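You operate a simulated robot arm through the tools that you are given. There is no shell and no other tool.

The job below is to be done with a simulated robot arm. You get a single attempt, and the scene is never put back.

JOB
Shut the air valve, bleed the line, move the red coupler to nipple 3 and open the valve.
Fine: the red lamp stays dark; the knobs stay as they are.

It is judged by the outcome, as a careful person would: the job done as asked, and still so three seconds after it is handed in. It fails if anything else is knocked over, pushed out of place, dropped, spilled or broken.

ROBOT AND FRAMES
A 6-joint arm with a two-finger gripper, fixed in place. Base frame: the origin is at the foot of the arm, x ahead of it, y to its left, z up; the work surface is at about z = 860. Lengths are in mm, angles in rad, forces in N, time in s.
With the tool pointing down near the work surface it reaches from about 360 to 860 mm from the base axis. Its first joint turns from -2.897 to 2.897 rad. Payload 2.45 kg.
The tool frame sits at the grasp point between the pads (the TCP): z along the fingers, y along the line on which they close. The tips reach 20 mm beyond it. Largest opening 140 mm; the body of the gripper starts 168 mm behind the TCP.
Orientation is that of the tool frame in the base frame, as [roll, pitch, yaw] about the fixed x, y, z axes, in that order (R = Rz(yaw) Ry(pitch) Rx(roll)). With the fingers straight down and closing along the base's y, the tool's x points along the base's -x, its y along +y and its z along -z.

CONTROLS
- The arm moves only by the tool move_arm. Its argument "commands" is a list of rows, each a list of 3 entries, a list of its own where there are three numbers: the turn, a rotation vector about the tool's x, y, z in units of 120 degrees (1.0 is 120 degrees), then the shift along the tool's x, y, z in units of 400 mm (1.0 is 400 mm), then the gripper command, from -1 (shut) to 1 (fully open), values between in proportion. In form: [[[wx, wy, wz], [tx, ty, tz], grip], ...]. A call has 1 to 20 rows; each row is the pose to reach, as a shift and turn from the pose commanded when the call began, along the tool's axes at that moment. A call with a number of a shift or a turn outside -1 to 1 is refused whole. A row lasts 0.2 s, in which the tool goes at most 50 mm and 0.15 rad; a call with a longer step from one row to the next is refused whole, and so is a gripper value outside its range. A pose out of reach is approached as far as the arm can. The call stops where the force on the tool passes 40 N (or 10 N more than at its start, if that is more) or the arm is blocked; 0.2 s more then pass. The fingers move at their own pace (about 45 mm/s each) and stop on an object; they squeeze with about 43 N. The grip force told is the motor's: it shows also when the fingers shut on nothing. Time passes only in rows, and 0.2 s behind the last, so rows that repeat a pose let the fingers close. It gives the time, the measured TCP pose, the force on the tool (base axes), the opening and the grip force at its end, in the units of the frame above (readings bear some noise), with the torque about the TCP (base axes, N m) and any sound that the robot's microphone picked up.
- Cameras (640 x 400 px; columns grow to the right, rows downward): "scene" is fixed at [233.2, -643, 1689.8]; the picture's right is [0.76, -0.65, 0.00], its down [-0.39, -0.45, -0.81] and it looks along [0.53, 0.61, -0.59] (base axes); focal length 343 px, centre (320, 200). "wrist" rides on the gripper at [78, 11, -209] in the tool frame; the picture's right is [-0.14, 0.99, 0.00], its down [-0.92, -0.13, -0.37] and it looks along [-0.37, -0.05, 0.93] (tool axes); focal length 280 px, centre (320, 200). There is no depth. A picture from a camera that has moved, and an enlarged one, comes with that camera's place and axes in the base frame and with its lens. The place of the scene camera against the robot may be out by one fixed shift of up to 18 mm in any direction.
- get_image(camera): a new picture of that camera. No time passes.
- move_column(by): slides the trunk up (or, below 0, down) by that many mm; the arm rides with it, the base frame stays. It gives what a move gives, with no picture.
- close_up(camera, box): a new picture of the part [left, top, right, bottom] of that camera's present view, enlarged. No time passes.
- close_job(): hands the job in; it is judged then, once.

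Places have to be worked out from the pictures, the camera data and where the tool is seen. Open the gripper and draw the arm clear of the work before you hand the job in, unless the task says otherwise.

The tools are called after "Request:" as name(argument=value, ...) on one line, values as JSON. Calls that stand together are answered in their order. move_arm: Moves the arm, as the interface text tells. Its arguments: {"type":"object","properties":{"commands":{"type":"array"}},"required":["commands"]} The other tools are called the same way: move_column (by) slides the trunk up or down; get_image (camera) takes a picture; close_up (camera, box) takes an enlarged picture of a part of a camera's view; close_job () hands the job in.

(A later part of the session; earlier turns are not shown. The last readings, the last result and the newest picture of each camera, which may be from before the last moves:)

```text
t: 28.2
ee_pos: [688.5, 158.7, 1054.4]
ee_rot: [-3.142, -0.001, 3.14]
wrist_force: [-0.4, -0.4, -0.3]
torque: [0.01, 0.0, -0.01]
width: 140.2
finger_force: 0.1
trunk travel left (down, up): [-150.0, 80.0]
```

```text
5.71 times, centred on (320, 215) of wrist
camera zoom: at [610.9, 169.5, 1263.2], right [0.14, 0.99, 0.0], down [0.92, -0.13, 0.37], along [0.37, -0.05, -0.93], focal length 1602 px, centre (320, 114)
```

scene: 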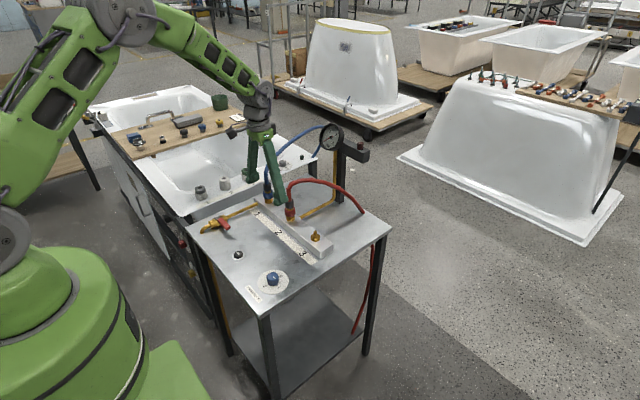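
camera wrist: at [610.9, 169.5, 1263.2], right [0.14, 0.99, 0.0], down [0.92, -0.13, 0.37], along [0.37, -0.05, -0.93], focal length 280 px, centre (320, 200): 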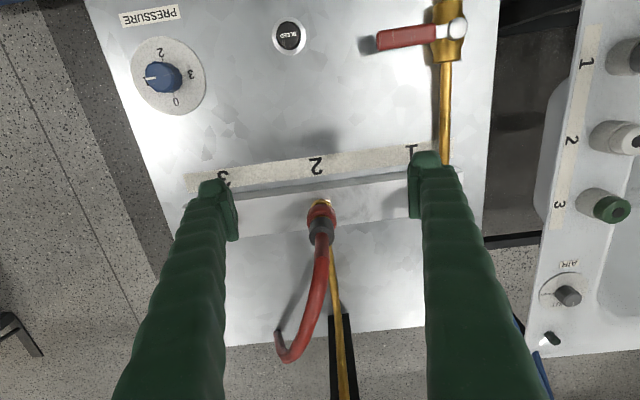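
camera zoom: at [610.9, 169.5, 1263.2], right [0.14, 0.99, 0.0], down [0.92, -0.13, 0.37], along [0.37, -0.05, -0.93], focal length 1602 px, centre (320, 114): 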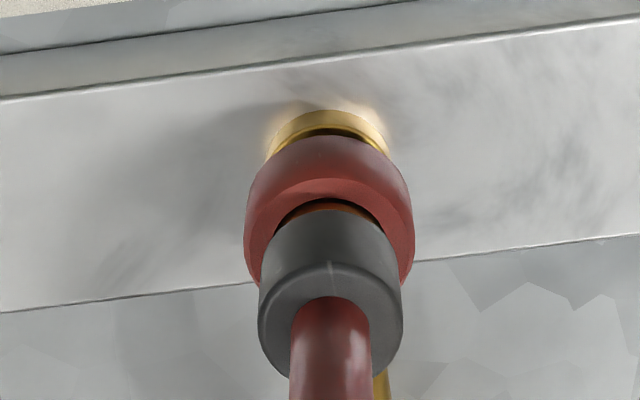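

I estimate the red coupler axis at about (777, 149.5): red collar z≈901–923 (Ø≈40), grey barrel z≈936–962 (Ø≈31). Next I take the same wrist view over nipple 3, to get its offset relative to nipple 2 directly.

Request:
move_arm(commands=[[[0, 0, 0], [0, -0.1, 0], 1], [[0, 0, 0], [0, -0.2, 0], 1], [[0, 0, 0], [0, -0.29, 0], 1], [[0, 0, 0], [0, -0.35, 0], 1], [[0, 0, 0], [0, -0.35, 0], 1], [[0, 0, 0], [0, -0.35, 0], 1]])

Request:
get_image(camera="wrist")

Request:
close_up(camera="wrist", box=[280, 180, 360, 250])

```text
t: 29.6
ee_pos: [689.0, 18.9, 1056.4]
ee_rot: [-3.139, 0.0, -3.141]
wrist_force: [0.7, 0.1, 0.0]
torque: [0.01, -0.01, 0.01]
width: 140.0
finger_force: 0.1
trunk travel left (down, up): [-150.0, 80.0]
```

```text
taken
camera wrist: at [611.1, 28.7, 1265.3], right [0.14, 0.99, 0.0], down [0.92, -0.13, 0.37], along [0.37, -0.05, -0.93], focal length 280 px, centre (320, 200)
```

wrist: 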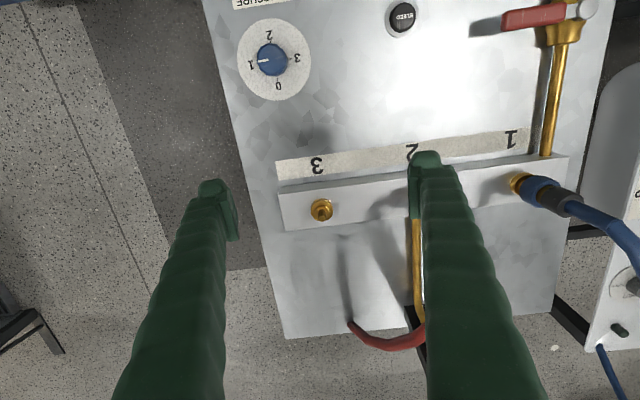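

```text
5.71 times, centred on (320, 215) of wrist
camera zoom: at [611.1, 28.7, 1265.3], right [0.14, 0.99, 0.0], down [0.92, -0.13, 0.37], along [0.37, -0.05, -0.93], focal length 1602 px, centre (320, 114)
```

zoom: 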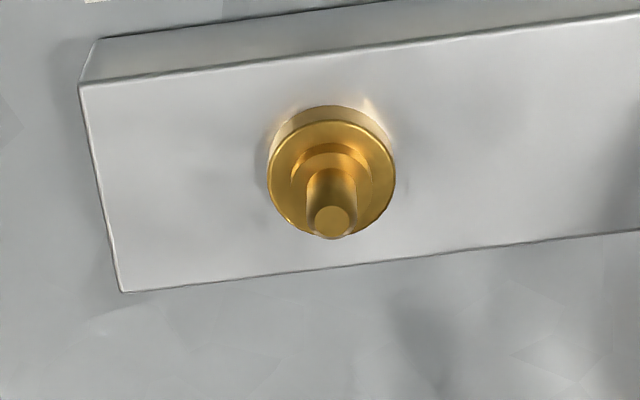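

Both views agree: nipple 3 is at (777.3, 8) with flange top ≈891 and pin top ≈916, and the red coupler is 139.6 mm to its +y side, ~1 mm further in x. I move to stand above the red coupler with a ~70 mm opening, fingers closing along y so the hose passes between them.

Request:
move_arm(commands=[[[0, 0, 0], [0, 0.1, 0], 0.6], [[0, 0, 0], [0, 0.2, 0], 0.3], [[0, 0, 0], [0, 0.28, 0], 0.03], [[0, 0, 0], [0, 0.3248, 0], 0.03], [[0, 0, 0], [0, 0.3248, 0], 0.03], [[0, 0, 0], [-0.06, 0.3248, 0], 0.03], [[0, 0, 0], [-0.12, 0.3248, 0], 0.03], [[0, 0, 0], [-0.18, 0.3248, 0], 0.03], [[0, 0, 0], [-0.2233, 0.3248, 0], 0.03], [[0, 0, 0], [-0.2233, 0.3248, 0], 0.03]])

Request:
get_image(camera="wrist")

Request:
close_up(camera="scene", box=[230, 110, 370, 250])

```text
t: 31.8
ee_pos: [775.8, 146.3, 1055.6]
ee_rot: [3.14, -0.001, 3.141]
wrist_force: [0.5, -0.3, 0.6]
torque: [0.03, 0.02, 0.04]
width: 72.3
finger_force: 0.1
trunk travel left (down, up): [-150.0, 80.0]
```

```text
taken
camera wrist: at [698.0, 156.7, 1264.0], right [0.14, 0.99, 0.0], down [0.92, -0.13, 0.37], along [0.37, -0.05, -0.93], focal length 280 px, centre (320, 200)
```

wrist: 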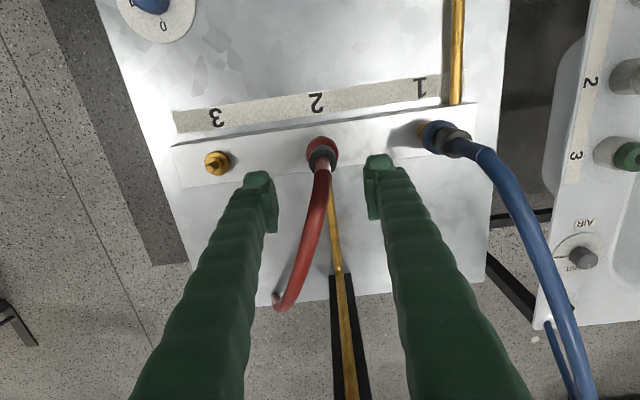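

```text
2.86 times, centred on (300, 180) of scene
camera zoom: at [233.2, -643.0, 1689.8], right [0.76, -0.65, 0.0], down [-0.39, -0.45, -0.81], along [0.53, 0.61, -0.59], focal length 980 px, centre (377, 257)
```

zoom: 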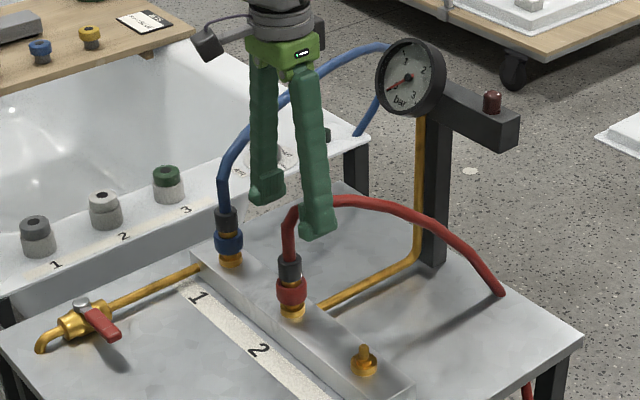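

I enlarge the view to check the coupler's axis relative to the fingers before descending.

Request:
close_up(camera="wrist", box=[280, 115, 360, 185])

Request:
close_up(camera="wrist", box=[220, 120, 420, 330])

```text
5.71 times, centred on (320, 150) of wrist
camera zoom: at [698.0, 156.7, 1264.0], right [0.14, 0.99, 0.0], down [0.92, -0.13, 0.37], along [0.37, -0.05, -0.93], focal length 1602 px, centre (320, 486)
```

zoom: 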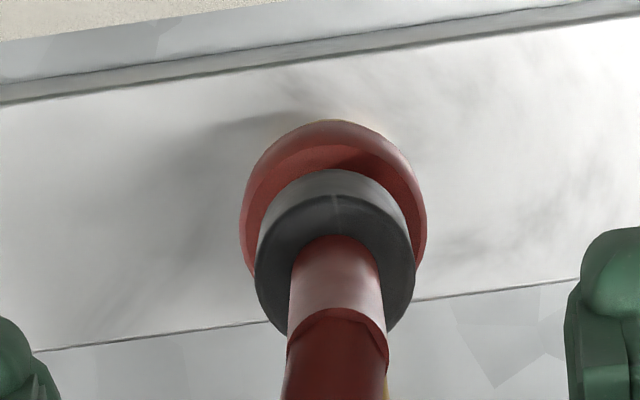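

```text
1.90 times, centred on (320, 225) of wrist
camera zoom: at [698.0, 156.7, 1264.0], right [0.14, 0.99, 0.0], down [0.92, -0.13, 0.37], along [0.37, -0.05, -0.93], focal length 534 px, centre (320, 152)
```

zoom: 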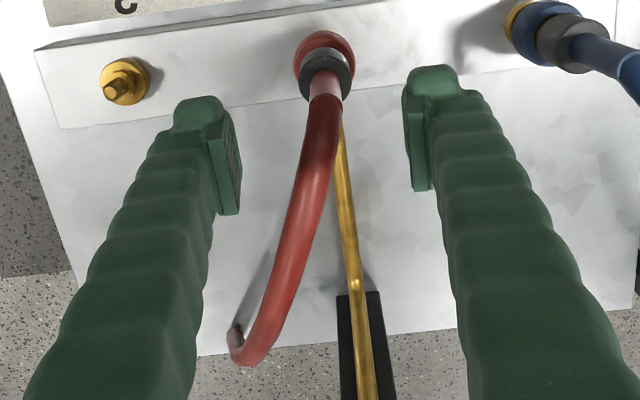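

The coupler axis is ~3 mm to the +y side of the tool axis; x is fine. I correct this and descend with the collar between the pads (TCP at z≈912, tips ≈13 mm above the manifold).

Request:
move_arm(commands=[[[0, 0, 0], [0, 0.0075, 0.04], 0.03], [[0, 0, 0], [0, 0.0075, 0.1], 0.03], [[0, 0, 0], [0, 0.0075, 0.17], 0.03], [[0, 0, 0], [0, 0.0075, 0.24], 0.03], [[0, 0, 0], [0, 0.0075, 0.3], 0.03], [[0, 0, 0], [0, 0.0075, 0.335], 0.03], [[0, 0, 0], [0, 0.0075, 0.359], 0.03], [[0, 0, 0], [0, 0.0075, 0.359], 0.03]])

Request:
get_image(camera="wrist")

Request:
close_up(camera="scene", box=[240, 140, 360, 260])

```text
t: 33.6
ee_pos: [777.4, 151.4, 914.3]
ee_rot: [3.14, 0.006, -3.141]
wrist_force: [-3.9, -2.6, 20.2]
torque: [-0.27, 0.09, -0.05]
width: 72.1
finger_force: 0.1
trunk travel left (down, up): [-150.0, 80.0]
```

```text
taken
camera wrist: at [698.7, 161.4, 1121.9], right [0.14, 0.99, 0.0], down [0.92, -0.13, 0.37], along [0.37, -0.05, -0.93], focal length 280 px, centre (320, 200)
```

wrist: 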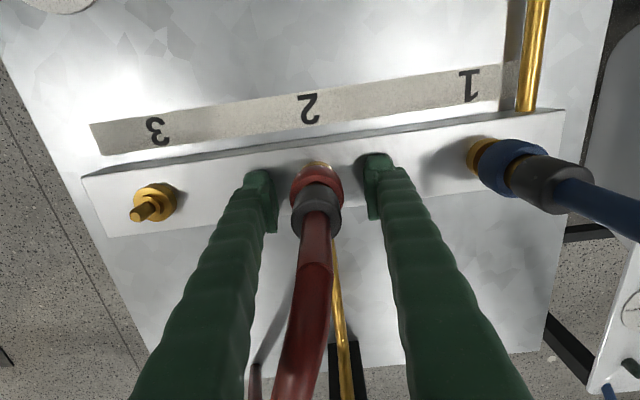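

```text
3.33 times, centred on (300, 200) of scene
camera zoom: at [233.2, -643.0, 1689.8], right [0.76, -0.65, 0.0], down [-0.39, -0.45, -0.81], along [0.53, 0.61, -0.59], focal length 1144 px, centre (387, 200)
```

zoom: 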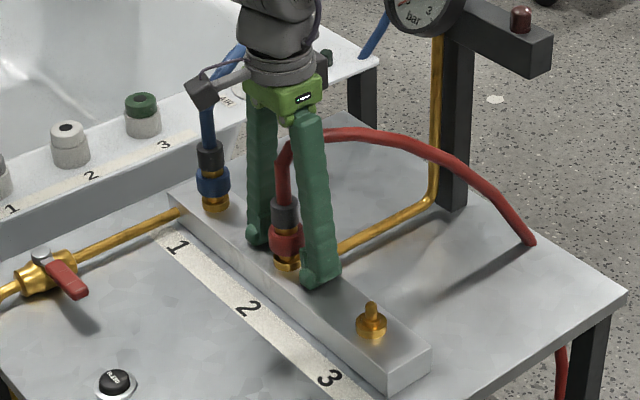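

There is an unexpected 20 N upward push at z≈914, so the tips may be touching the manifold (its top could be near 894, higher than I estimated). I raise 6 mm to relieve it and re-measure heights from this closer view.

Request:
move_arm(commands=[[[0, 0, 0], [0, 0, -0.0075], 0.03], [[0, 0, 0], [0, 0, -0.015], 0.03], [[0, 0, 0], [0, 0, -0.015], 0.03]])

Request:
close_up(camera="wrist", box=[80, 120, 300, 250])

Request:
close_up(camera="wrist", box=[240, 120, 400, 250])

Request:
close_up(camera="wrist", box=[380, 90, 580, 230])

Request:
close_up(camera="scene", box=[265, 175, 345, 255])

```text
t: 34.4
ee_pos: [776.9, 149.3, 916.3]
ee_rot: [-3.14, -0.002, 3.141]
wrist_force: [-0.1, -0.7, -0.1]
torque: [-0.01, 0.0, 0.0]
width: 72.0
finger_force: 0.0
trunk travel left (down, up): [-150.0, 80.0]
```

```text
2.91 times, centred on (190, 185) of wrist
camera zoom: at [698.9, 159.7, 1125.8], right [0.14, 0.99, 0.0], down [0.92, -0.13, 0.37], along [0.36, -0.05, -0.93], focal length 816 px, centre (698, 244)
```

zoom: 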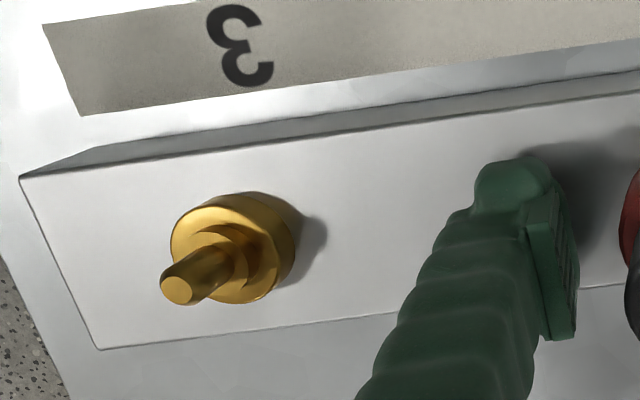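

```text
3.08 times, centred on (320, 185) of wrist
camera zoom: at [698.9, 159.7, 1125.8], right [0.14, 0.99, 0.0], down [0.92, -0.13, 0.37], along [0.36, -0.05, -0.93], focal length 863 px, centre (320, 246)
```

zoom: 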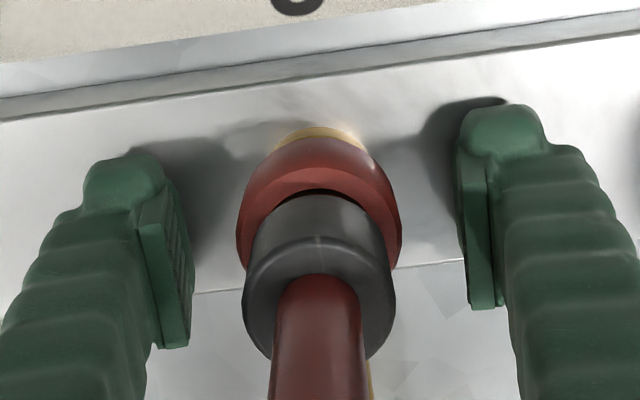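

```text
2.86 times, centred on (480, 160) of wrist
camera zoom: at [698.9, 159.7, 1125.8], right [0.14, 0.99, 0.0], down [0.92, -0.13, 0.37], along [0.36, -0.05, -0.93], focal length 801 px, centre (-137, 314)
```

zoom: 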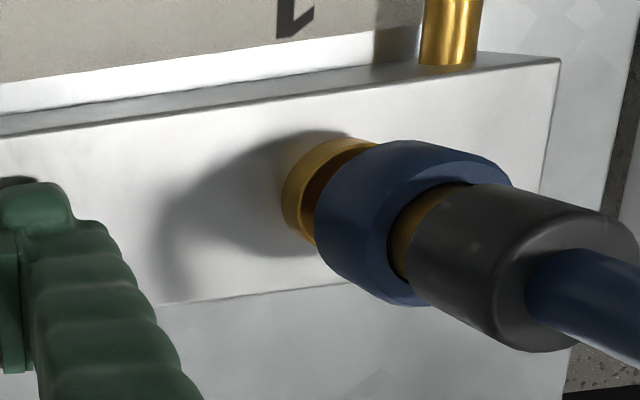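

```text
5.00 times, centred on (305, 215) of scene
camera zoom: at [233.2, -643.0, 1689.8], right [0.76, -0.65, 0.0], down [-0.39, -0.45, -0.81], along [0.53, 0.61, -0.59], focal length 1716 px, centre (395, 125)
```

zoom: 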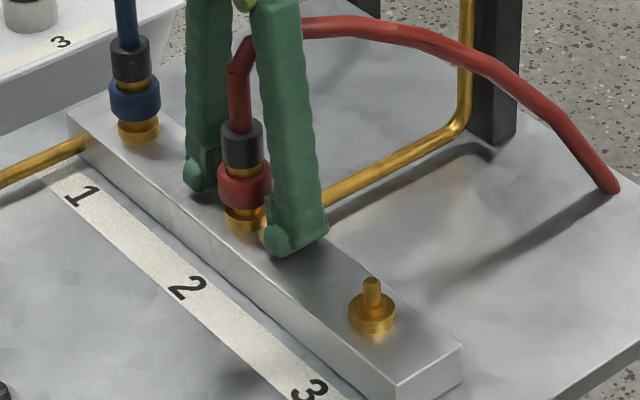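

Contact vanished on lifting 6 mm, so the manifold top is at ≈893–895 and the collar at about 915–937; the pads span ±20 mm about the TCP. The coupler is centred in y; I shift ~4 mm back in x, raise 5 mm to TCP≈922 and close on the collar.

Request:
move_arm(commands=[[[0, 0, 0], [0.005, 0, -0.006], 0.03], [[0, 0, 0], [0.01, 0, -0.012], 0.03], [[0, 0, 0], [0.01, 0, -0.012], -0.2], [[0, 0, 0], [0.01, 0, -0.012], -0.4], [[0, 0, 0], [0.01, 0, -0.012], -1], [[0, 0, 0], [0.01, 0, -0.012], -1], [[0, 0, 0], [0.01, 0, -0.012], -1], [[0, 0, 0], [0.01, 0, -0.012], -1], [[0, 0, 0], [0.01, 0, -0.012], -1]])

Request:
close_up(camera="wrist", box=[240, 120, 400, 250])

Request:
close_up(camera="scene", box=[265, 175, 345, 255])

```text
t: 36.4
ee_pos: [772.6, 150.4, 922.3]
ee_rot: [-3.141, 0.0, 3.141]
wrist_force: [-1.3, 0.4, 0.2]
torque: [-0.02, 0.0, -0.03]
width: 35.9
finger_force: 42.9
trunk travel left (down, up): [-150.0, 80.0]
```

```text
3.08 times, centred on (320, 185) of wrist
camera zoom: at [695.3, 160.3, 1131.6], right [0.14, 0.99, 0.0], down [0.92, -0.13, 0.37], along [0.36, -0.05, -0.93], focal length 863 px, centre (320, 246)
```

zoom: 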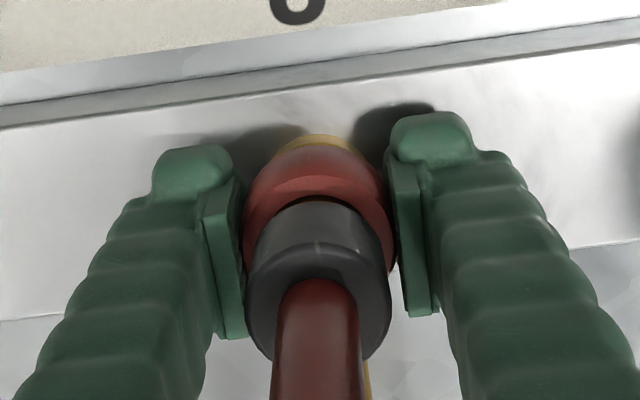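

```text
5.00 times, centred on (305, 215) of scene
camera zoom: at [233.2, -643.0, 1689.8], right [0.76, -0.65, 0.0], down [-0.39, -0.45, -0.81], along [0.53, 0.61, -0.59], focal length 1716 px, centre (395, 125)
```

zoom: 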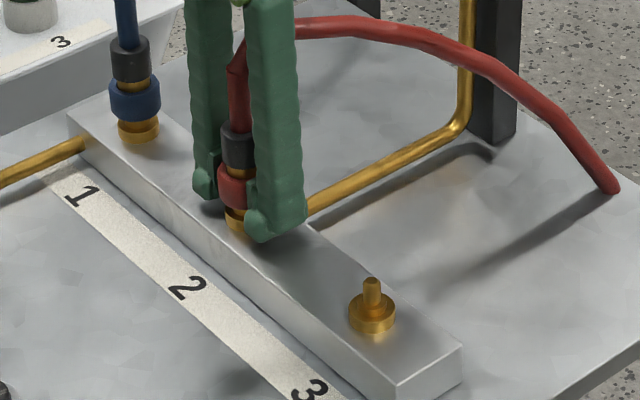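

The collar is gripped firmly (42.9 N, 36 mm). With the line at zero pressure, I pull straight up slowly, watching force and sound.

Request:
move_arm(commands=[[[0, 0, 0], [0, 0, -0.005], -1], [[0, 0, 0], [0, 0, -0.01], -1], [[0, 0, 0], [0, 0, -0.015], -1], [[0, 0, 0], [0, 0, -0.02], -1], [[0, 0, 0], [0, 0, -0.025], -1], [[0, 0, 0], [0, 0, -0.03], -1], [[0, 0, 0], [0, 0, -0.035], -1], [[0, 0, 0], [0, 0, -0.04], -1]])

Request:
close_up(camera="wrist", box=[240, 120, 400, 250])

Request:
close_up(camera="scene", box=[265, 175, 345, 255])

```text
t: 38.2
ee_pos: [774.2, 150.1, 939.5]
ee_rot: [3.141, 0.0, 3.141]
wrist_force: [-2.1, 1.2, -4.9]
torque: [-0.03, -0.01, 0.0]
width: 36.1
finger_force: 43.3
trunk travel left (down, up): [-150.0, 80.0]
```

```text
3.08 times, centred on (320, 185) of wrist
camera zoom: at [695.5, 160.2, 1147.5], right [0.14, 0.99, 0.0], down [0.92, -0.13, 0.37], along [0.36, -0.05, -0.93], focal length 863 px, centre (320, 246)
```

zoom: 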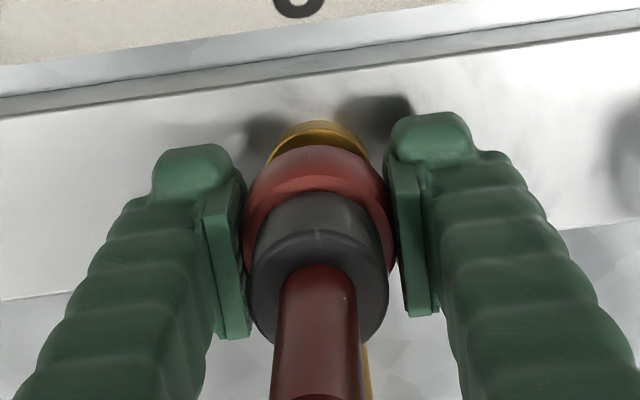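

```text
5.00 times, centred on (305, 215) of scene
camera zoom: at [233.2, -643.0, 1689.8], right [0.76, -0.65, 0.0], down [-0.39, -0.45, -0.81], along [0.53, 0.61, -0.59], focal length 1716 px, centre (395, 125)
```

zoom: 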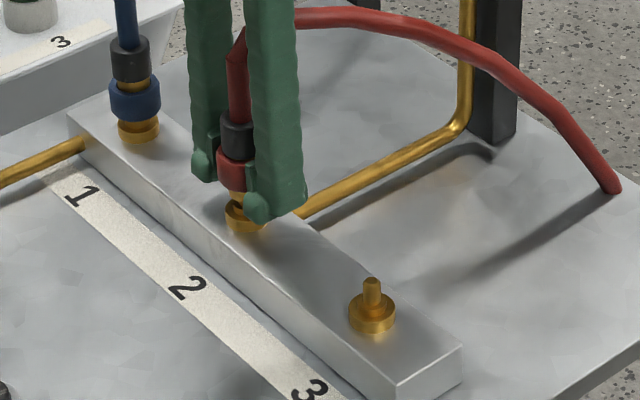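

The coupler is coming off with only ~5 N downward load. I continue lifting until it is well clear of the pin.

Request:
move_arm(commands=[[[0, 0, 0], [0, 0, -0.01], -1], [[0, 0, 0], [0, 0, -0.02], -1], [[0, 0, 0], [0, 0, -0.035], -1], [[0, 0, 0], [0, 0, -0.05], -1], [[0, 0, 0], [0, 0, -0.07], -1], [[0, 0, 0], [0, 0, -0.09], -1], [[0, 0, 0], [0, 0, -0.11], -1], [[0, 0, 0], [0, 0, -0.13], -1], [[0, 0, 0], [0, 0, -0.15], -1]])

Request:
get_image(camera="wrist")

Request:
get_image(camera="scene")

Request:
close_up(camera="scene", box=[265, 155, 345, 255])

```text
t: 40.2
ee_pos: [774.9, 150.6, 998.4]
ee_rot: [-3.141, -0.001, -3.141]
wrist_force: [-0.3, 0.2, -0.7]
torque: [0.0, -0.03, 0.01]
width: 35.6
finger_force: 43.6
trunk travel left (down, up): [-150.0, 80.0]
```

```text
taken
camera wrist: at [697.3, 160.2, 1207.2], right [0.14, 0.99, 0.0], down [0.92, -0.13, 0.37], along [0.36, -0.05, -0.93], focal length 280 px, centre (320, 200)
```

wrist: 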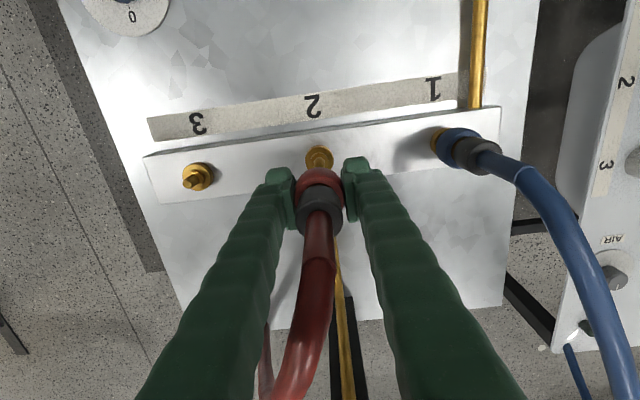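

```text
taken
```

scene: 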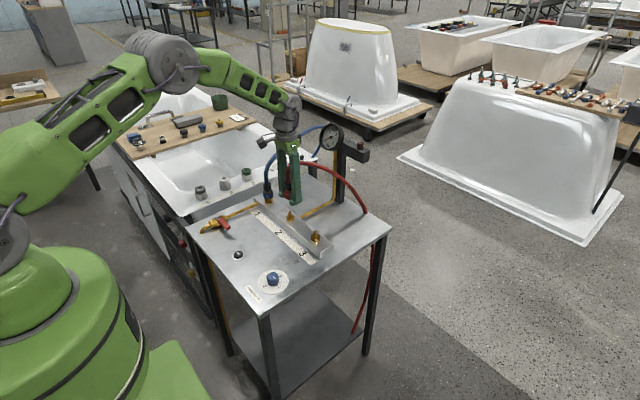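

```text
4.00 times, centred on (305, 205) of scene
camera zoom: at [233.2, -643.0, 1689.8], right [0.76, -0.65, 0.0], down [-0.39, -0.45, -0.81], along [0.53, 0.61, -0.59], focal length 1372 px, centre (380, 180)
```

zoom: 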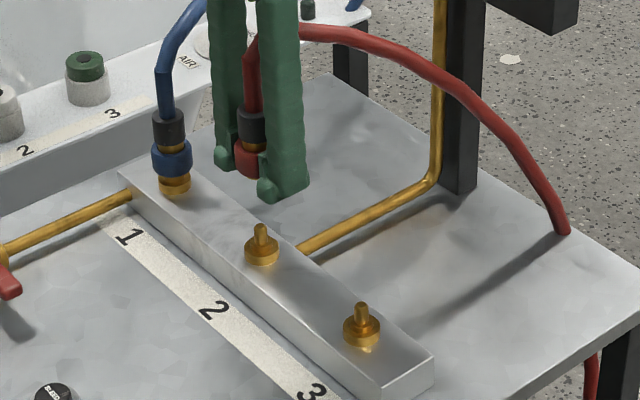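

The coupler is free, nipple 2 is bare, lamp dark. Since the lift was vertical, nipple 2's image position now is my visual reference; I record it, then move 140 mm along the manifold to nipple 3.

Request:
close_up(camera="wrist", box=[280, 125, 360, 195])

Request:
move_arm(commands=[[[0, 0, 0], [0.0003, -0.03, 0], -1], [[0, 0, 0], [0.0007, -0.08, 0], -1], [[0, 0, 0], [0.001, -0.14, 0], -1], [[0, 0, 0], [0.0015, -0.2, 0], -1], [[0, 0, 0], [0.002, -0.26, 0], -1], [[0, 0, 0], [0.0025, -0.31, 0], -1], [[0, 0, 0], [0.0028, -0.35, 0], -1], [[0, 0, 0], [0.0028, -0.35, 0], -1], [[0, 0, 0], [0.0028, -0.35, 0], -1]])

Request:
close_up(camera="wrist", box=[280, 125, 360, 195])

Request:
get_image(camera="scene")

```text
5.71 times, centred on (320, 160) of wrist
camera zoom: at [697.3, 160.2, 1207.2], right [0.14, 0.99, 0.0], down [0.92, -0.13, 0.37], along [0.36, -0.05, -0.93], focal length 1602 px, centre (320, 429)
```

zoom: 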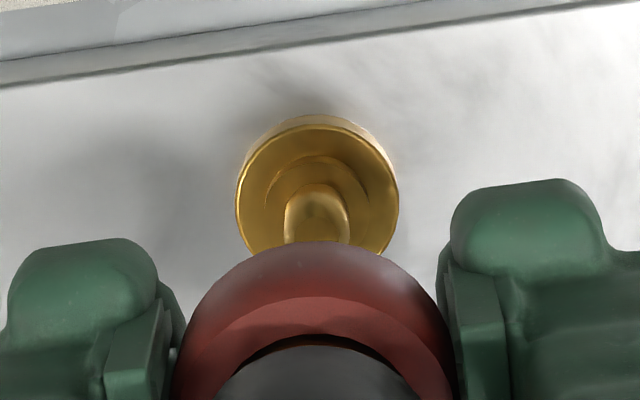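

```text
t: 42.2
ee_pos: [773.6, 9.4, 998.5]
ee_rot: [-3.141, -0.001, -3.142]
wrist_force: [0.5, -0.1, -1.6]
torque: [0.01, -0.04, 0.01]
width: 36.1
finger_force: 42.5
trunk travel left (down, up): [-150.0, 80.0]
```

```text
5.71 times, centred on (320, 160) of wrist
camera zoom: at [694.6, 20.2, 1205.8], right [0.14, 0.99, 0.0], down [0.92, -0.13, 0.37], along [0.36, -0.05, -0.93], focal length 1602 px, centre (320, 429)
```

zoom: 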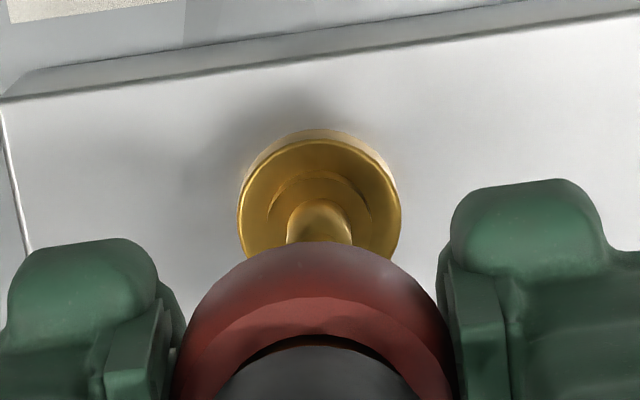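

```text
taken
```

scene: 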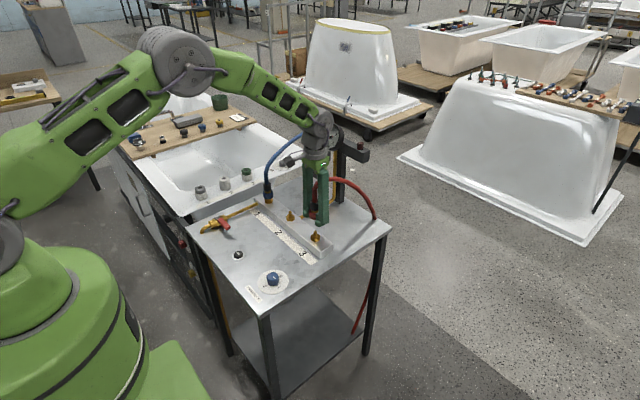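

Nipple 3 appears 14 px lower and 2.5 px right of nipple 2's reference position, i.e. I need about +2.7 mm in x. I apply that correction and compare again.

Request:
move_arm(commands=[[[0, 0, 0], [-0.0034, 0.0001, 0], -1], [[0, 0, 0], [-0.0068, 0.0003, 0], -1], [[0, 0, 0], [-0.0068, 0.0003, 0], -1], [[0, 0, 0], [-0.0068, 0.0003, 0], -1]])

Request:
close_up(camera="wrist", box=[280, 125, 360, 195])

Request:
close_up(camera="scene", box=[275, 165, 355, 265])

```text
t: 43.2
ee_pos: [774.3, 9.3, 996.5]
ee_rot: [-3.141, 0.0, 3.141]
wrist_force: [-0.2, 0.5, -1.9]
torque: [0.0, -0.01, 0.03]
width: 35.9
finger_force: 43.2
trunk travel left (down, up): [-150.0, 80.0]
```

```text
5.71 times, centred on (320, 160) of wrist
camera zoom: at [697.5, 19.9, 1205.7], right [0.14, 0.99, 0.0], down [0.92, -0.13, 0.37], along [0.36, -0.05, -0.93], focal length 1602 px, centre (320, 429)
```

zoom: 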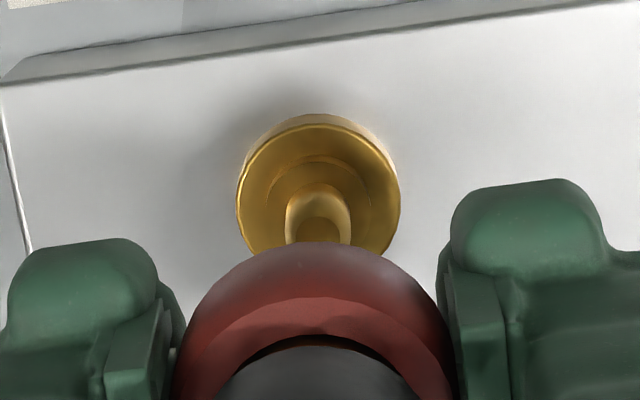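

```text
4.00 times, centred on (315, 215) of scene
camera zoom: at [233.2, -643.0, 1689.8], right [0.76, -0.65, 0.0], down [-0.39, -0.45, -0.81], along [0.53, 0.61, -0.59], focal length 1372 px, centre (340, 140)
```

zoom: 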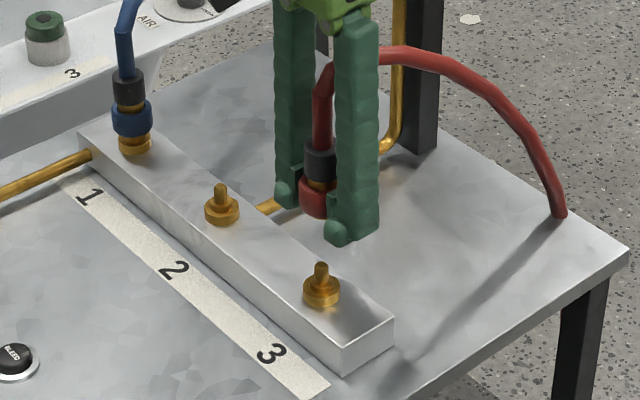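

Aligned to within ~0.3 mm (flange edges 236/400 vs 235/398, top 114 vs 115). The total lift was 76 mm, so I first lower 44 mm, still above the pin's engagement.

Request:
move_arm(commands=[[[0, 0, 0], [0, 0, 0.015], -1], [[0, 0, 0], [0, 0, 0.035], -1], [[0, 0, 0], [0, 0, 0.055], -1], [[0, 0, 0], [0, 0, 0.075], -1], [[0, 0, 0], [0, 0, 0.09], -1], [[0, 0, 0], [0, 0, 0.1], -1], [[0, 0, 0], [0, 0, 0.11], -1], [[0, 0, 0], [0, 0, 0.11], -1]])

Request:
close_up(camera="wrist", box=[240, 120, 400, 250])

Request:
close_up(camera="scene", box=[275, 185, 355, 265])

```text
t: 45.0
ee_pos: [776.3, 9.7, 954.4]
ee_rot: [3.14, 0.0, 3.14]
wrist_force: [0.4, -0.5, -1.8]
torque: [-0.01, -0.03, -0.02]
width: 35.9
finger_force: 42.9
trunk travel left (down, up): [-150.0, 80.0]
```

```text
3.08 times, centred on (320, 185) of wrist
camera zoom: at [697.9, 19.8, 1162.8], right [0.14, 0.99, 0.0], down [0.92, -0.13, 0.37], along [0.36, -0.05, -0.93], focal length 863 px, centre (320, 246)
```

zoom: 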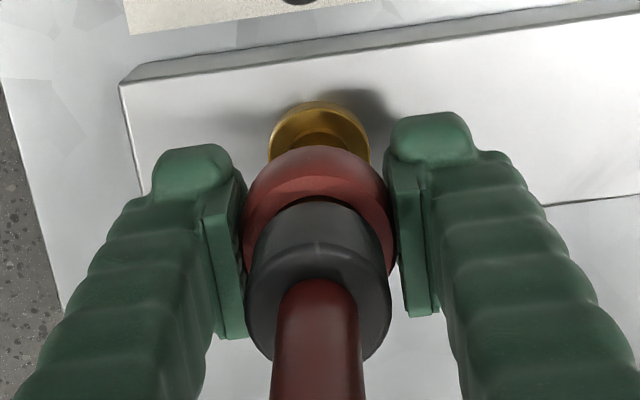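

```text
5.00 times, centred on (315, 225) of scene
camera zoom: at [233.2, -643.0, 1689.8], right [0.76, -0.65, 0.0], down [-0.39, -0.45, -0.81], along [0.53, 0.61, -0.59], focal length 1716 px, centre (345, 75)
```

zoom: 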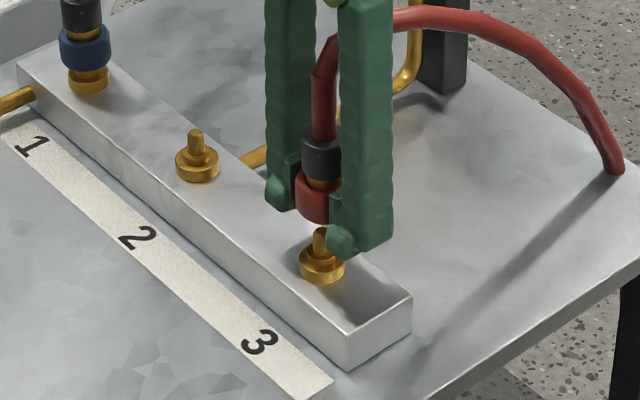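

The pin and coupler look in line. I lower slowly another 16 mm to the height where I have a reference image from nipple 2.

Request:
move_arm(commands=[[[0, 0, 0], [0, 0, 0.005], -1], [[0, 0, 0], [0, 0, 0.01], -1], [[0, 0, 0], [0, 0, 0.015], -1], [[0, 0, 0], [0, 0, 0.02], -1], [[0, 0, 0], [0, 0, 0.025], -1], [[0, 0, 0], [0, 0, 0.03], -1], [[0, 0, 0], [0, 0, 0.035], -1], [[0, 0, 0], [0, 0, 0.04], -1]])

Request:
close_up(camera="wrist", box=[240, 120, 400, 250])

Request:
close_up(camera="scene", box=[275, 185, 355, 265])

```text
t: 46.8
ee_pos: [775.1, 9.8, 938.5]
ee_rot: [-3.142, 0.0, 3.14]
wrist_force: [-0.5, 0.0, -1.2]
torque: [0.0, 0.0, -0.03]
width: 36.0
finger_force: 43.3
trunk travel left (down, up): [-150.0, 80.0]
```

```text
3.08 times, centred on (320, 185) of wrist
camera zoom: at [697.6, 20.7, 1146.7], right [0.14, 0.99, 0.0], down [0.92, -0.13, 0.37], along [0.36, -0.05, -0.93], focal length 863 px, centre (320, 246)
```

zoom: 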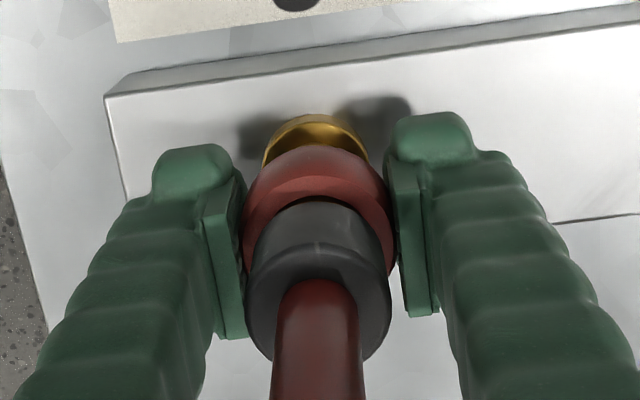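

```text
5.00 times, centred on (315, 225) of scene
camera zoom: at [233.2, -643.0, 1689.8], right [0.76, -0.65, 0.0], down [-0.39, -0.45, -0.81], along [0.53, 0.61, -0.59], focal length 1716 px, centre (345, 75)
```

zoom: 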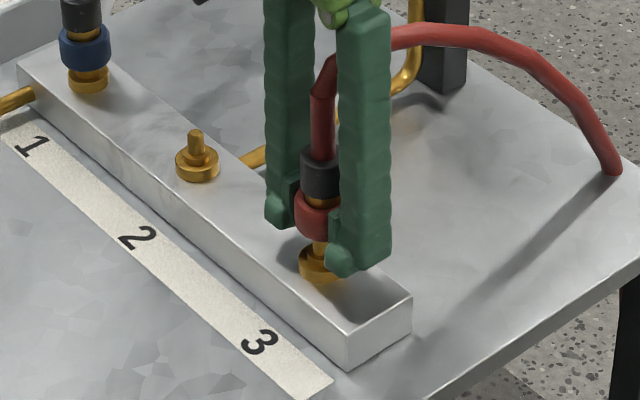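

Compared with the engaged reference at nipple 2, the flange sits ~8 px higher and ~3 px left, meaning the coupler is about 2 mm too far in +x (and perhaps 0.5 mm in +y). No force yet; I correct gently and re-check.

Request:
move_arm(commands=[[[0, 0, 0], [0.0025, -0.0007, 0], -1], [[0, 0, 0], [0.005, -0.0015, 0], -1], [[0, 0, 0], [0.005, -0.0015, 0], -1]])

Request:
close_up(camera="wrist", box=[240, 120, 400, 250])

Request:
close_up(camera="scene", box=[295, 200, 340, 250])

```text
t: 47.6
ee_pos: [773.3, 8.8, 937.9]
ee_rot: [3.141, 0.001, -3.142]
wrist_force: [0.3, 0.1, -1.0]
torque: [-0.01, 0.01, 0.04]
width: 36.0
finger_force: 43.1
trunk travel left (down, up): [-150.0, 80.0]
```

```text
3.08 times, centred on (320, 185) of wrist
camera zoom: at [695.3, 19.3, 1146.7], right [0.14, 0.99, 0.0], down [0.92, -0.13, 0.37], along [0.37, -0.05, -0.93], focal length 863 px, centre (320, 246)
```

zoom: 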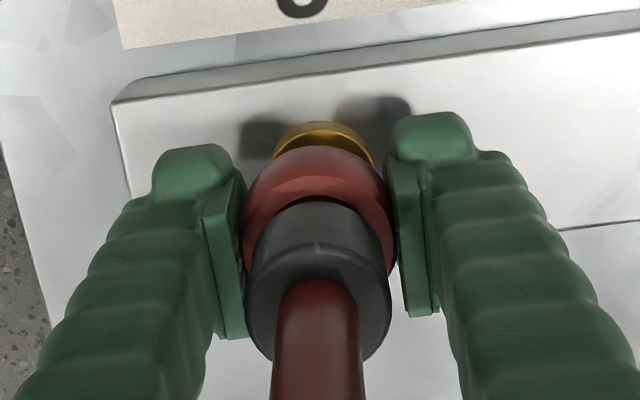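

```text
8.00 times, centred on (318, 225) of scene
camera zoom: at [233.2, -643.0, 1689.8], right [0.76, -0.65, 0.0], down [-0.39, -0.45, -0.81], along [0.53, 0.61, -0.59], focal length 2745 px, centre (340, 0)
```

zoom: 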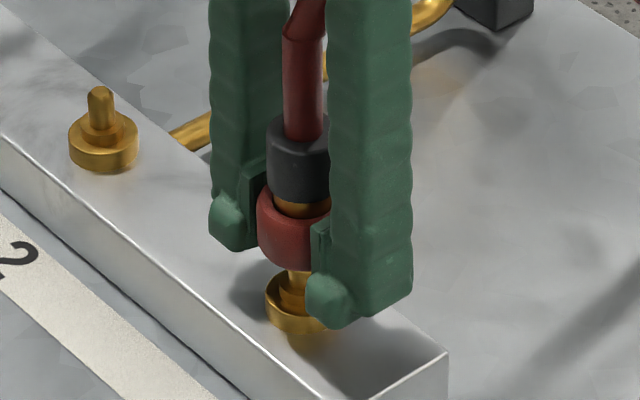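

Now the alignment agrees with the reference in x (flange top at 121 vs 122) and within ~1 mm sideways; the scene view also shows pin and coupler in line. I nudge +0.4 mm in y and push down slowly, watching for force and a click.

Request:
move_arm(commands=[[[0, 0, 0], [0, 0.001, 0.003], -1], [[0, 0, 0], [0, 0.001, 0.006], -1], [[0, 0, 0], [0, 0.001, 0.009], -1], [[0, 0, 0], [0, 0.001, 0.012], -1], [[0, 0, 0], [0, 0.001, 0.015], -1], [[0, 0, 0], [0, 0.001, 0.018], -1], [[0, 0, 0], [0, 0.001, 0.021], -1], [[0, 0, 0], [0, 0.001, 0.024], -1]])

Request:
close_up(camera="wrist", box=[240, 120, 400, 250])

Request:
close_up(camera="scene", box=[295, 200, 340, 250])

```text
t: 49.4
ee_pos: [773.7, 10.4, 928.3]
ee_rot: [3.14, 0.0, -3.14]
wrist_force: [-1.5, 3.6, 2.7]
torque: [0.0, -0.01, -0.02]
width: 35.9
finger_force: 43.0
trunk travel left (down, up): [-150.0, 80.0]
```

```text
3.08 times, centred on (320, 185) of wrist
camera zoom: at [695.5, 20.6, 1137.4], right [0.14, 0.99, 0.0], down [0.92, -0.13, 0.37], along [0.37, -0.05, -0.93], focal length 863 px, centre (320, 246)
```

zoom: 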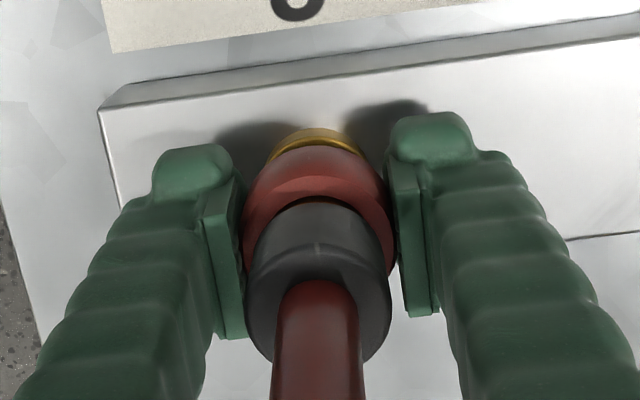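

```text
8.00 times, centred on (318, 225) of scene
camera zoom: at [233.2, -643.0, 1689.8], right [0.76, -0.65, 0.0], down [-0.39, -0.45, -0.81], along [0.53, 0.61, -0.59], focal length 2745 px, centre (340, 0)
```

zoom: 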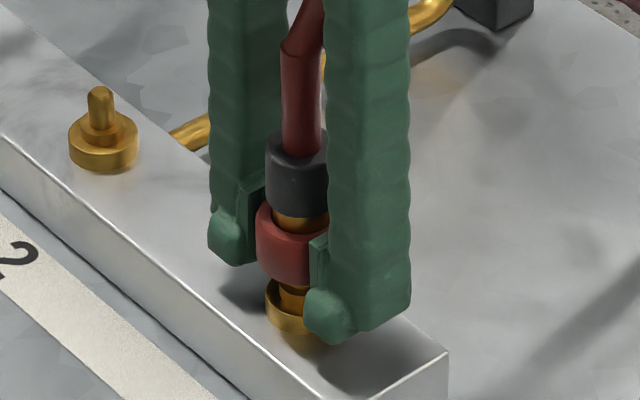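

Slight lateral contact (3.6 N) and 2.7 N upward: the pin is in the coupler. I continue pressing down in 1 mm steps towards the seated height, listening for the click.

Request:
move_arm(commands=[[[0, 0, 0], [0, 0.0006, 0.0025], -1], [[0, 0, 0], [0, 0.0006, 0.005], -1], [[0, 0, 0], [0, 0.0006, 0.0075], -1], [[0, 0, 0], [0, 0.0006, 0.01], -1], [[0, 0, 0], [0, 0.0006, 0.0125], -1], [[0, 0, 0], [0, 0.0006, 0.015], -1], [[0, 0, 0], [0, 0.0006, 0.0165], -1]])

Request:
close_up(camera="wrist", box=[240, 120, 400, 250])

Request:
close_up(camera="scene", box=[295, 200, 340, 250])

```text
t: 51.0
ee_pos: [773.3, 9.4, 923.2]
ee_rot: [-3.141, 0.002, 3.14]
wrist_force: [-3.9, -5.6, 12.1]
torque: [-0.04, 0.09, 0.05]
width: 35.9
finger_force: 43.4
trunk travel left (down, up): [-150.0, 80.0]
```

```text
3.08 times, centred on (320, 185) of wrist
camera zoom: at [695.4, 20.4, 1131.9], right [0.14, 0.99, 0.0], down [0.92, -0.13, 0.37], along [0.37, -0.05, -0.93], focal length 863 px, centre (320, 246)
```

zoom: 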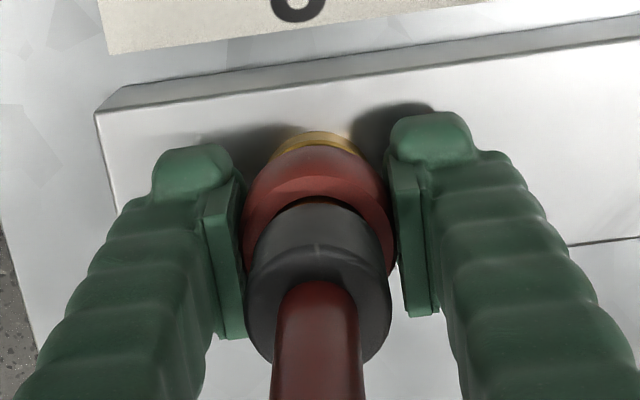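

```text
8.00 times, centred on (318, 225) of scene
camera zoom: at [233.2, -643.0, 1689.8], right [0.76, -0.65, 0.0], down [-0.39, -0.45, -0.81], along [0.53, 0.61, -0.59], focal length 2745 px, centre (340, 0)
```

zoom: 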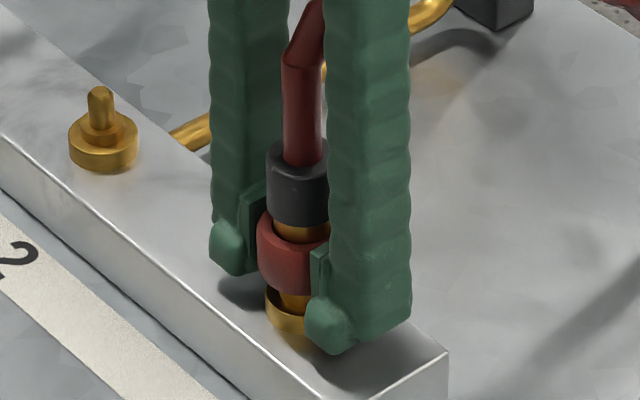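

12 N upward at z≈923, about 1 mm above the seated height; no click yet. I ease the small side load and press on by another 2–3 mm.

Request:
move_arm(commands=[[[0, 0, 0], [0.0005, -0.0006, 0.0015], -1], [[0, 0, 0], [0.0005, -0.0006, 0.003], -1], [[0, 0, 0], [0.0005, -0.0006, 0.0045], -1], [[0, 0, 0], [0.0005, -0.0006, 0.006], -1]])

Request:
close_up(camera="wrist", box=[240, 120, 400, 250])

Request:
close_up(camera="scene", box=[295, 200, 340, 250])

```text
t: 52.0
ee_pos: [773.4, 10.3, 921.8]
ee_rot: [-3.141, 0.004, -3.14]
wrist_force: [0.5, -2.4, 20.8]
torque: [0.01, 0.04, 0.01]
width: 35.9
finger_force: 43.4
trunk travel left (down, up): [-150.0, 80.0]
```

```text
3.08 times, centred on (320, 185) of wrist
camera zoom: at [695.1, 20.5, 1130.6], right [0.14, 0.99, 0.0], down [0.92, -0.13, 0.37], along [0.37, -0.05, -0.93], focal length 863 px, centre (320, 246)
```

zoom: 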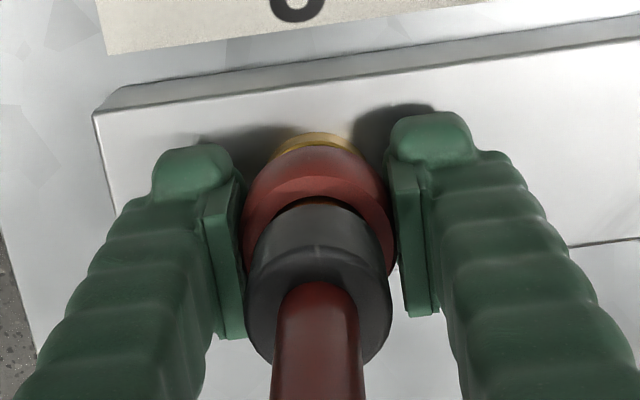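

```text
8.00 times, centred on (318, 225) of scene
camera zoom: at [233.2, -643.0, 1689.8], right [0.76, -0.65, 0.0], down [-0.39, -0.45, -0.81], along [0.53, 0.61, -0.59], focal length 2745 px, centre (340, 0)
```

zoom: 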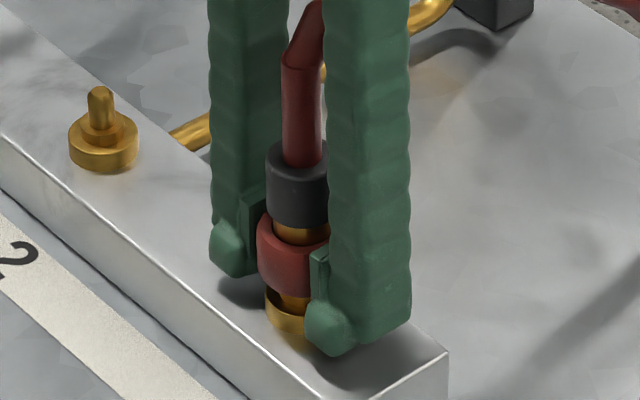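

Force is 21 N and the flange/collar picture now matches the seated reference height, but I heard no click. I compare the red coupler with the seated blue one at the same magnification.

Request:
close_up(camera="scene", box=[300, 210, 330, 245])

Request:
close_up(camera="scene", box=[252, 170, 282, 205])

```text
11.43 times, centred on (315, 228) of scene
camera zoom: at [233.2, -643.0, 1689.8], right [0.76, -0.65, 0.0], down [-0.39, -0.45, -0.81], along [0.53, 0.61, -0.59], focal length 3922 px, centre (377, -114)
```

zoom: 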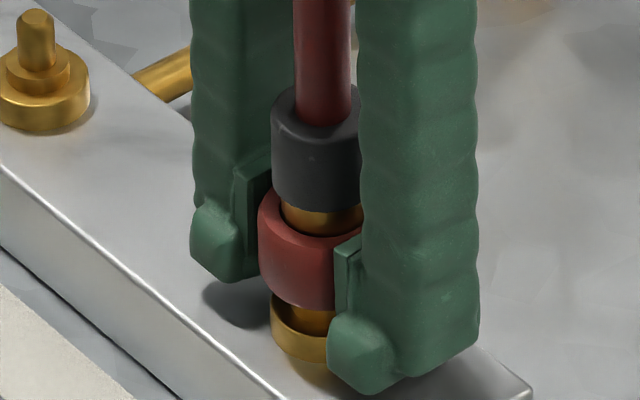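

```text
11.43 times, centred on (267, 188) of scene
camera zoom: at [233.2, -643.0, 1689.8], right [0.76, -0.65, 0.0], down [-0.39, -0.45, -0.81], along [0.53, 0.61, -0.59], focal length 3922 px, centre (926, 343)
```

zoom: 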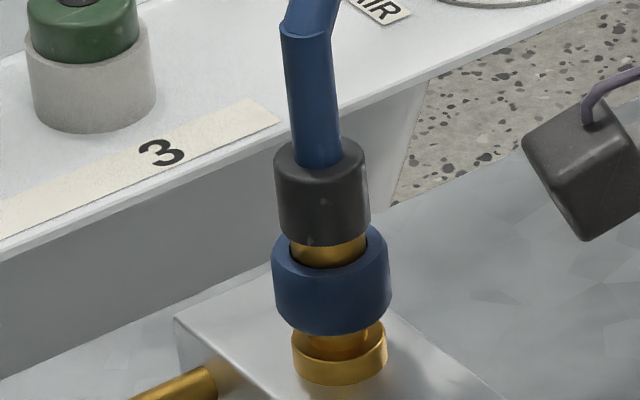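

Proportions of the red coupler on nipple 3 match those of the seated blue one. I give one more firm push of ~1 mm to make sure it latches.

Request:
move_arm(commands=[[[0, 0, 0], [0, 0, 0.0015], -1], [[0, 0, 0], [0, 0, 0.003], -1], [[0, 0, 0], [0, 0, 0.003], -1], [[0, 0, 0], [0, 0, 0.003], -1]])

Request:
close_up(camera="scene", box=[300, 210, 330, 245])

```text
t: 53.0
ee_pos: [774.3, 10.0, 920.5]
ee_rot: [-3.142, 0.005, -3.14]
wrist_force: [5.7, 1.5, 28.7]
torque: [0.0, 0.25, -0.01]
width: 36.0
finger_force: 42.9
trunk travel left (down, up): [-150.0, 80.0]
```

```text
11.43 times, centred on (315, 228) of scene
camera zoom: at [233.2, -643.0, 1689.8], right [0.76, -0.65, 0.0], down [-0.39, -0.45, -0.81], along [0.53, 0.61, -0.59], focal length 3922 px, centre (377, -114)
```

zoom: 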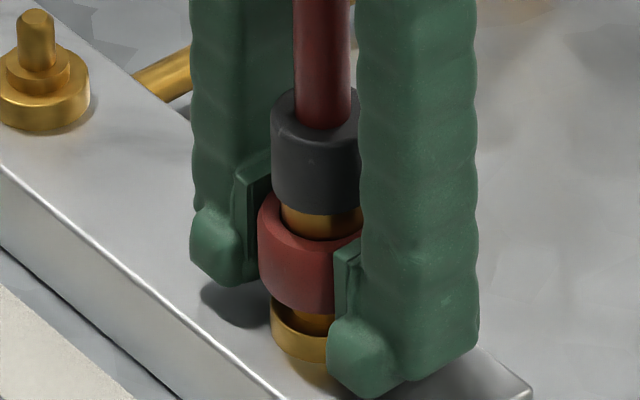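

The coupler still moved down under 29 N; comparing with the blue one (corrected for perspective) it is perhaps 1 mm short of fully seated. I push a bit further within the force limit, also easing the +x side load.

Request:
move_arm(commands=[[[0, 0, 0], [-0.0005, 0, 0.001], -1], [[0, 0, 0], [-0.0007, 0, 0.002], -1], [[0, 0, 0], [-0.0007, 0, 0.003], -1], [[0, 0, 0], [-0.0007, 0, 0.004], -1], [[0, 0, 0], [-0.0007, 0, 0.005], -1]])

Request:
close_up(camera="scene", box=[300, 210, 330, 245])

Request:
close_up(camera="wrist", box=[240, 120, 400, 250])

```text
t: 54.2
ee_pos: [774.1, 9.5, 920.1]
ee_rot: [3.141, 0.005, 3.14]
wrist_force: [2.0, 4.0, 38.8]
torque: [0.05, 0.39, -0.06]
width: 35.8
finger_force: 42.8
trunk travel left (down, up): [-150.0, 80.0]
```

```text
11.43 times, centred on (315, 228) of scene
camera zoom: at [233.2, -643.0, 1689.8], right [0.76, -0.65, 0.0], down [-0.39, -0.45, -0.81], along [0.53, 0.61, -0.59], focal length 3922 px, centre (377, -114)
```

zoom: 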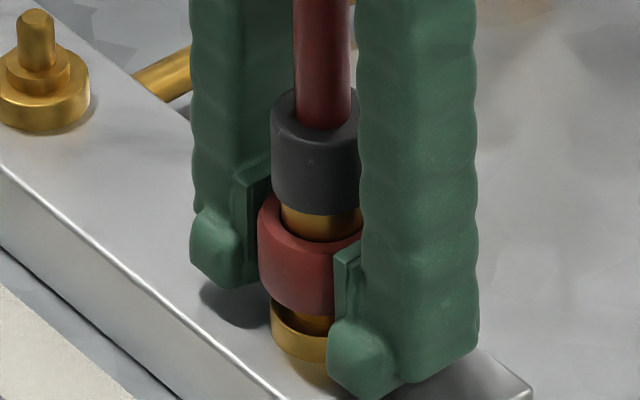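

```text
3.08 times, centred on (320, 185) of wrist
camera zoom: at [694.8, 20.5, 1128.3], right [0.14, 0.99, 0.0], down [0.92, -0.13, 0.37], along [0.37, -0.05, -0.93], focal length 863 px, centre (320, 246)
```

zoom: 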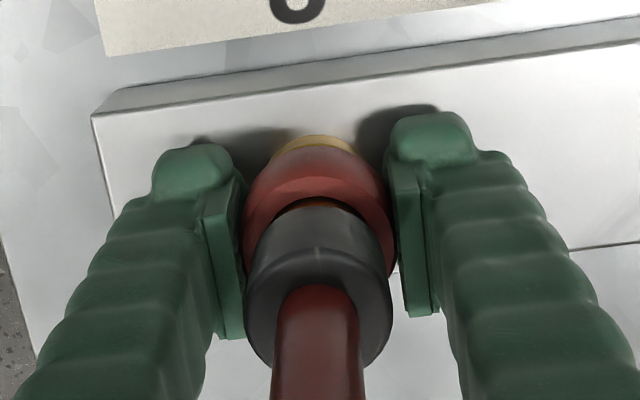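

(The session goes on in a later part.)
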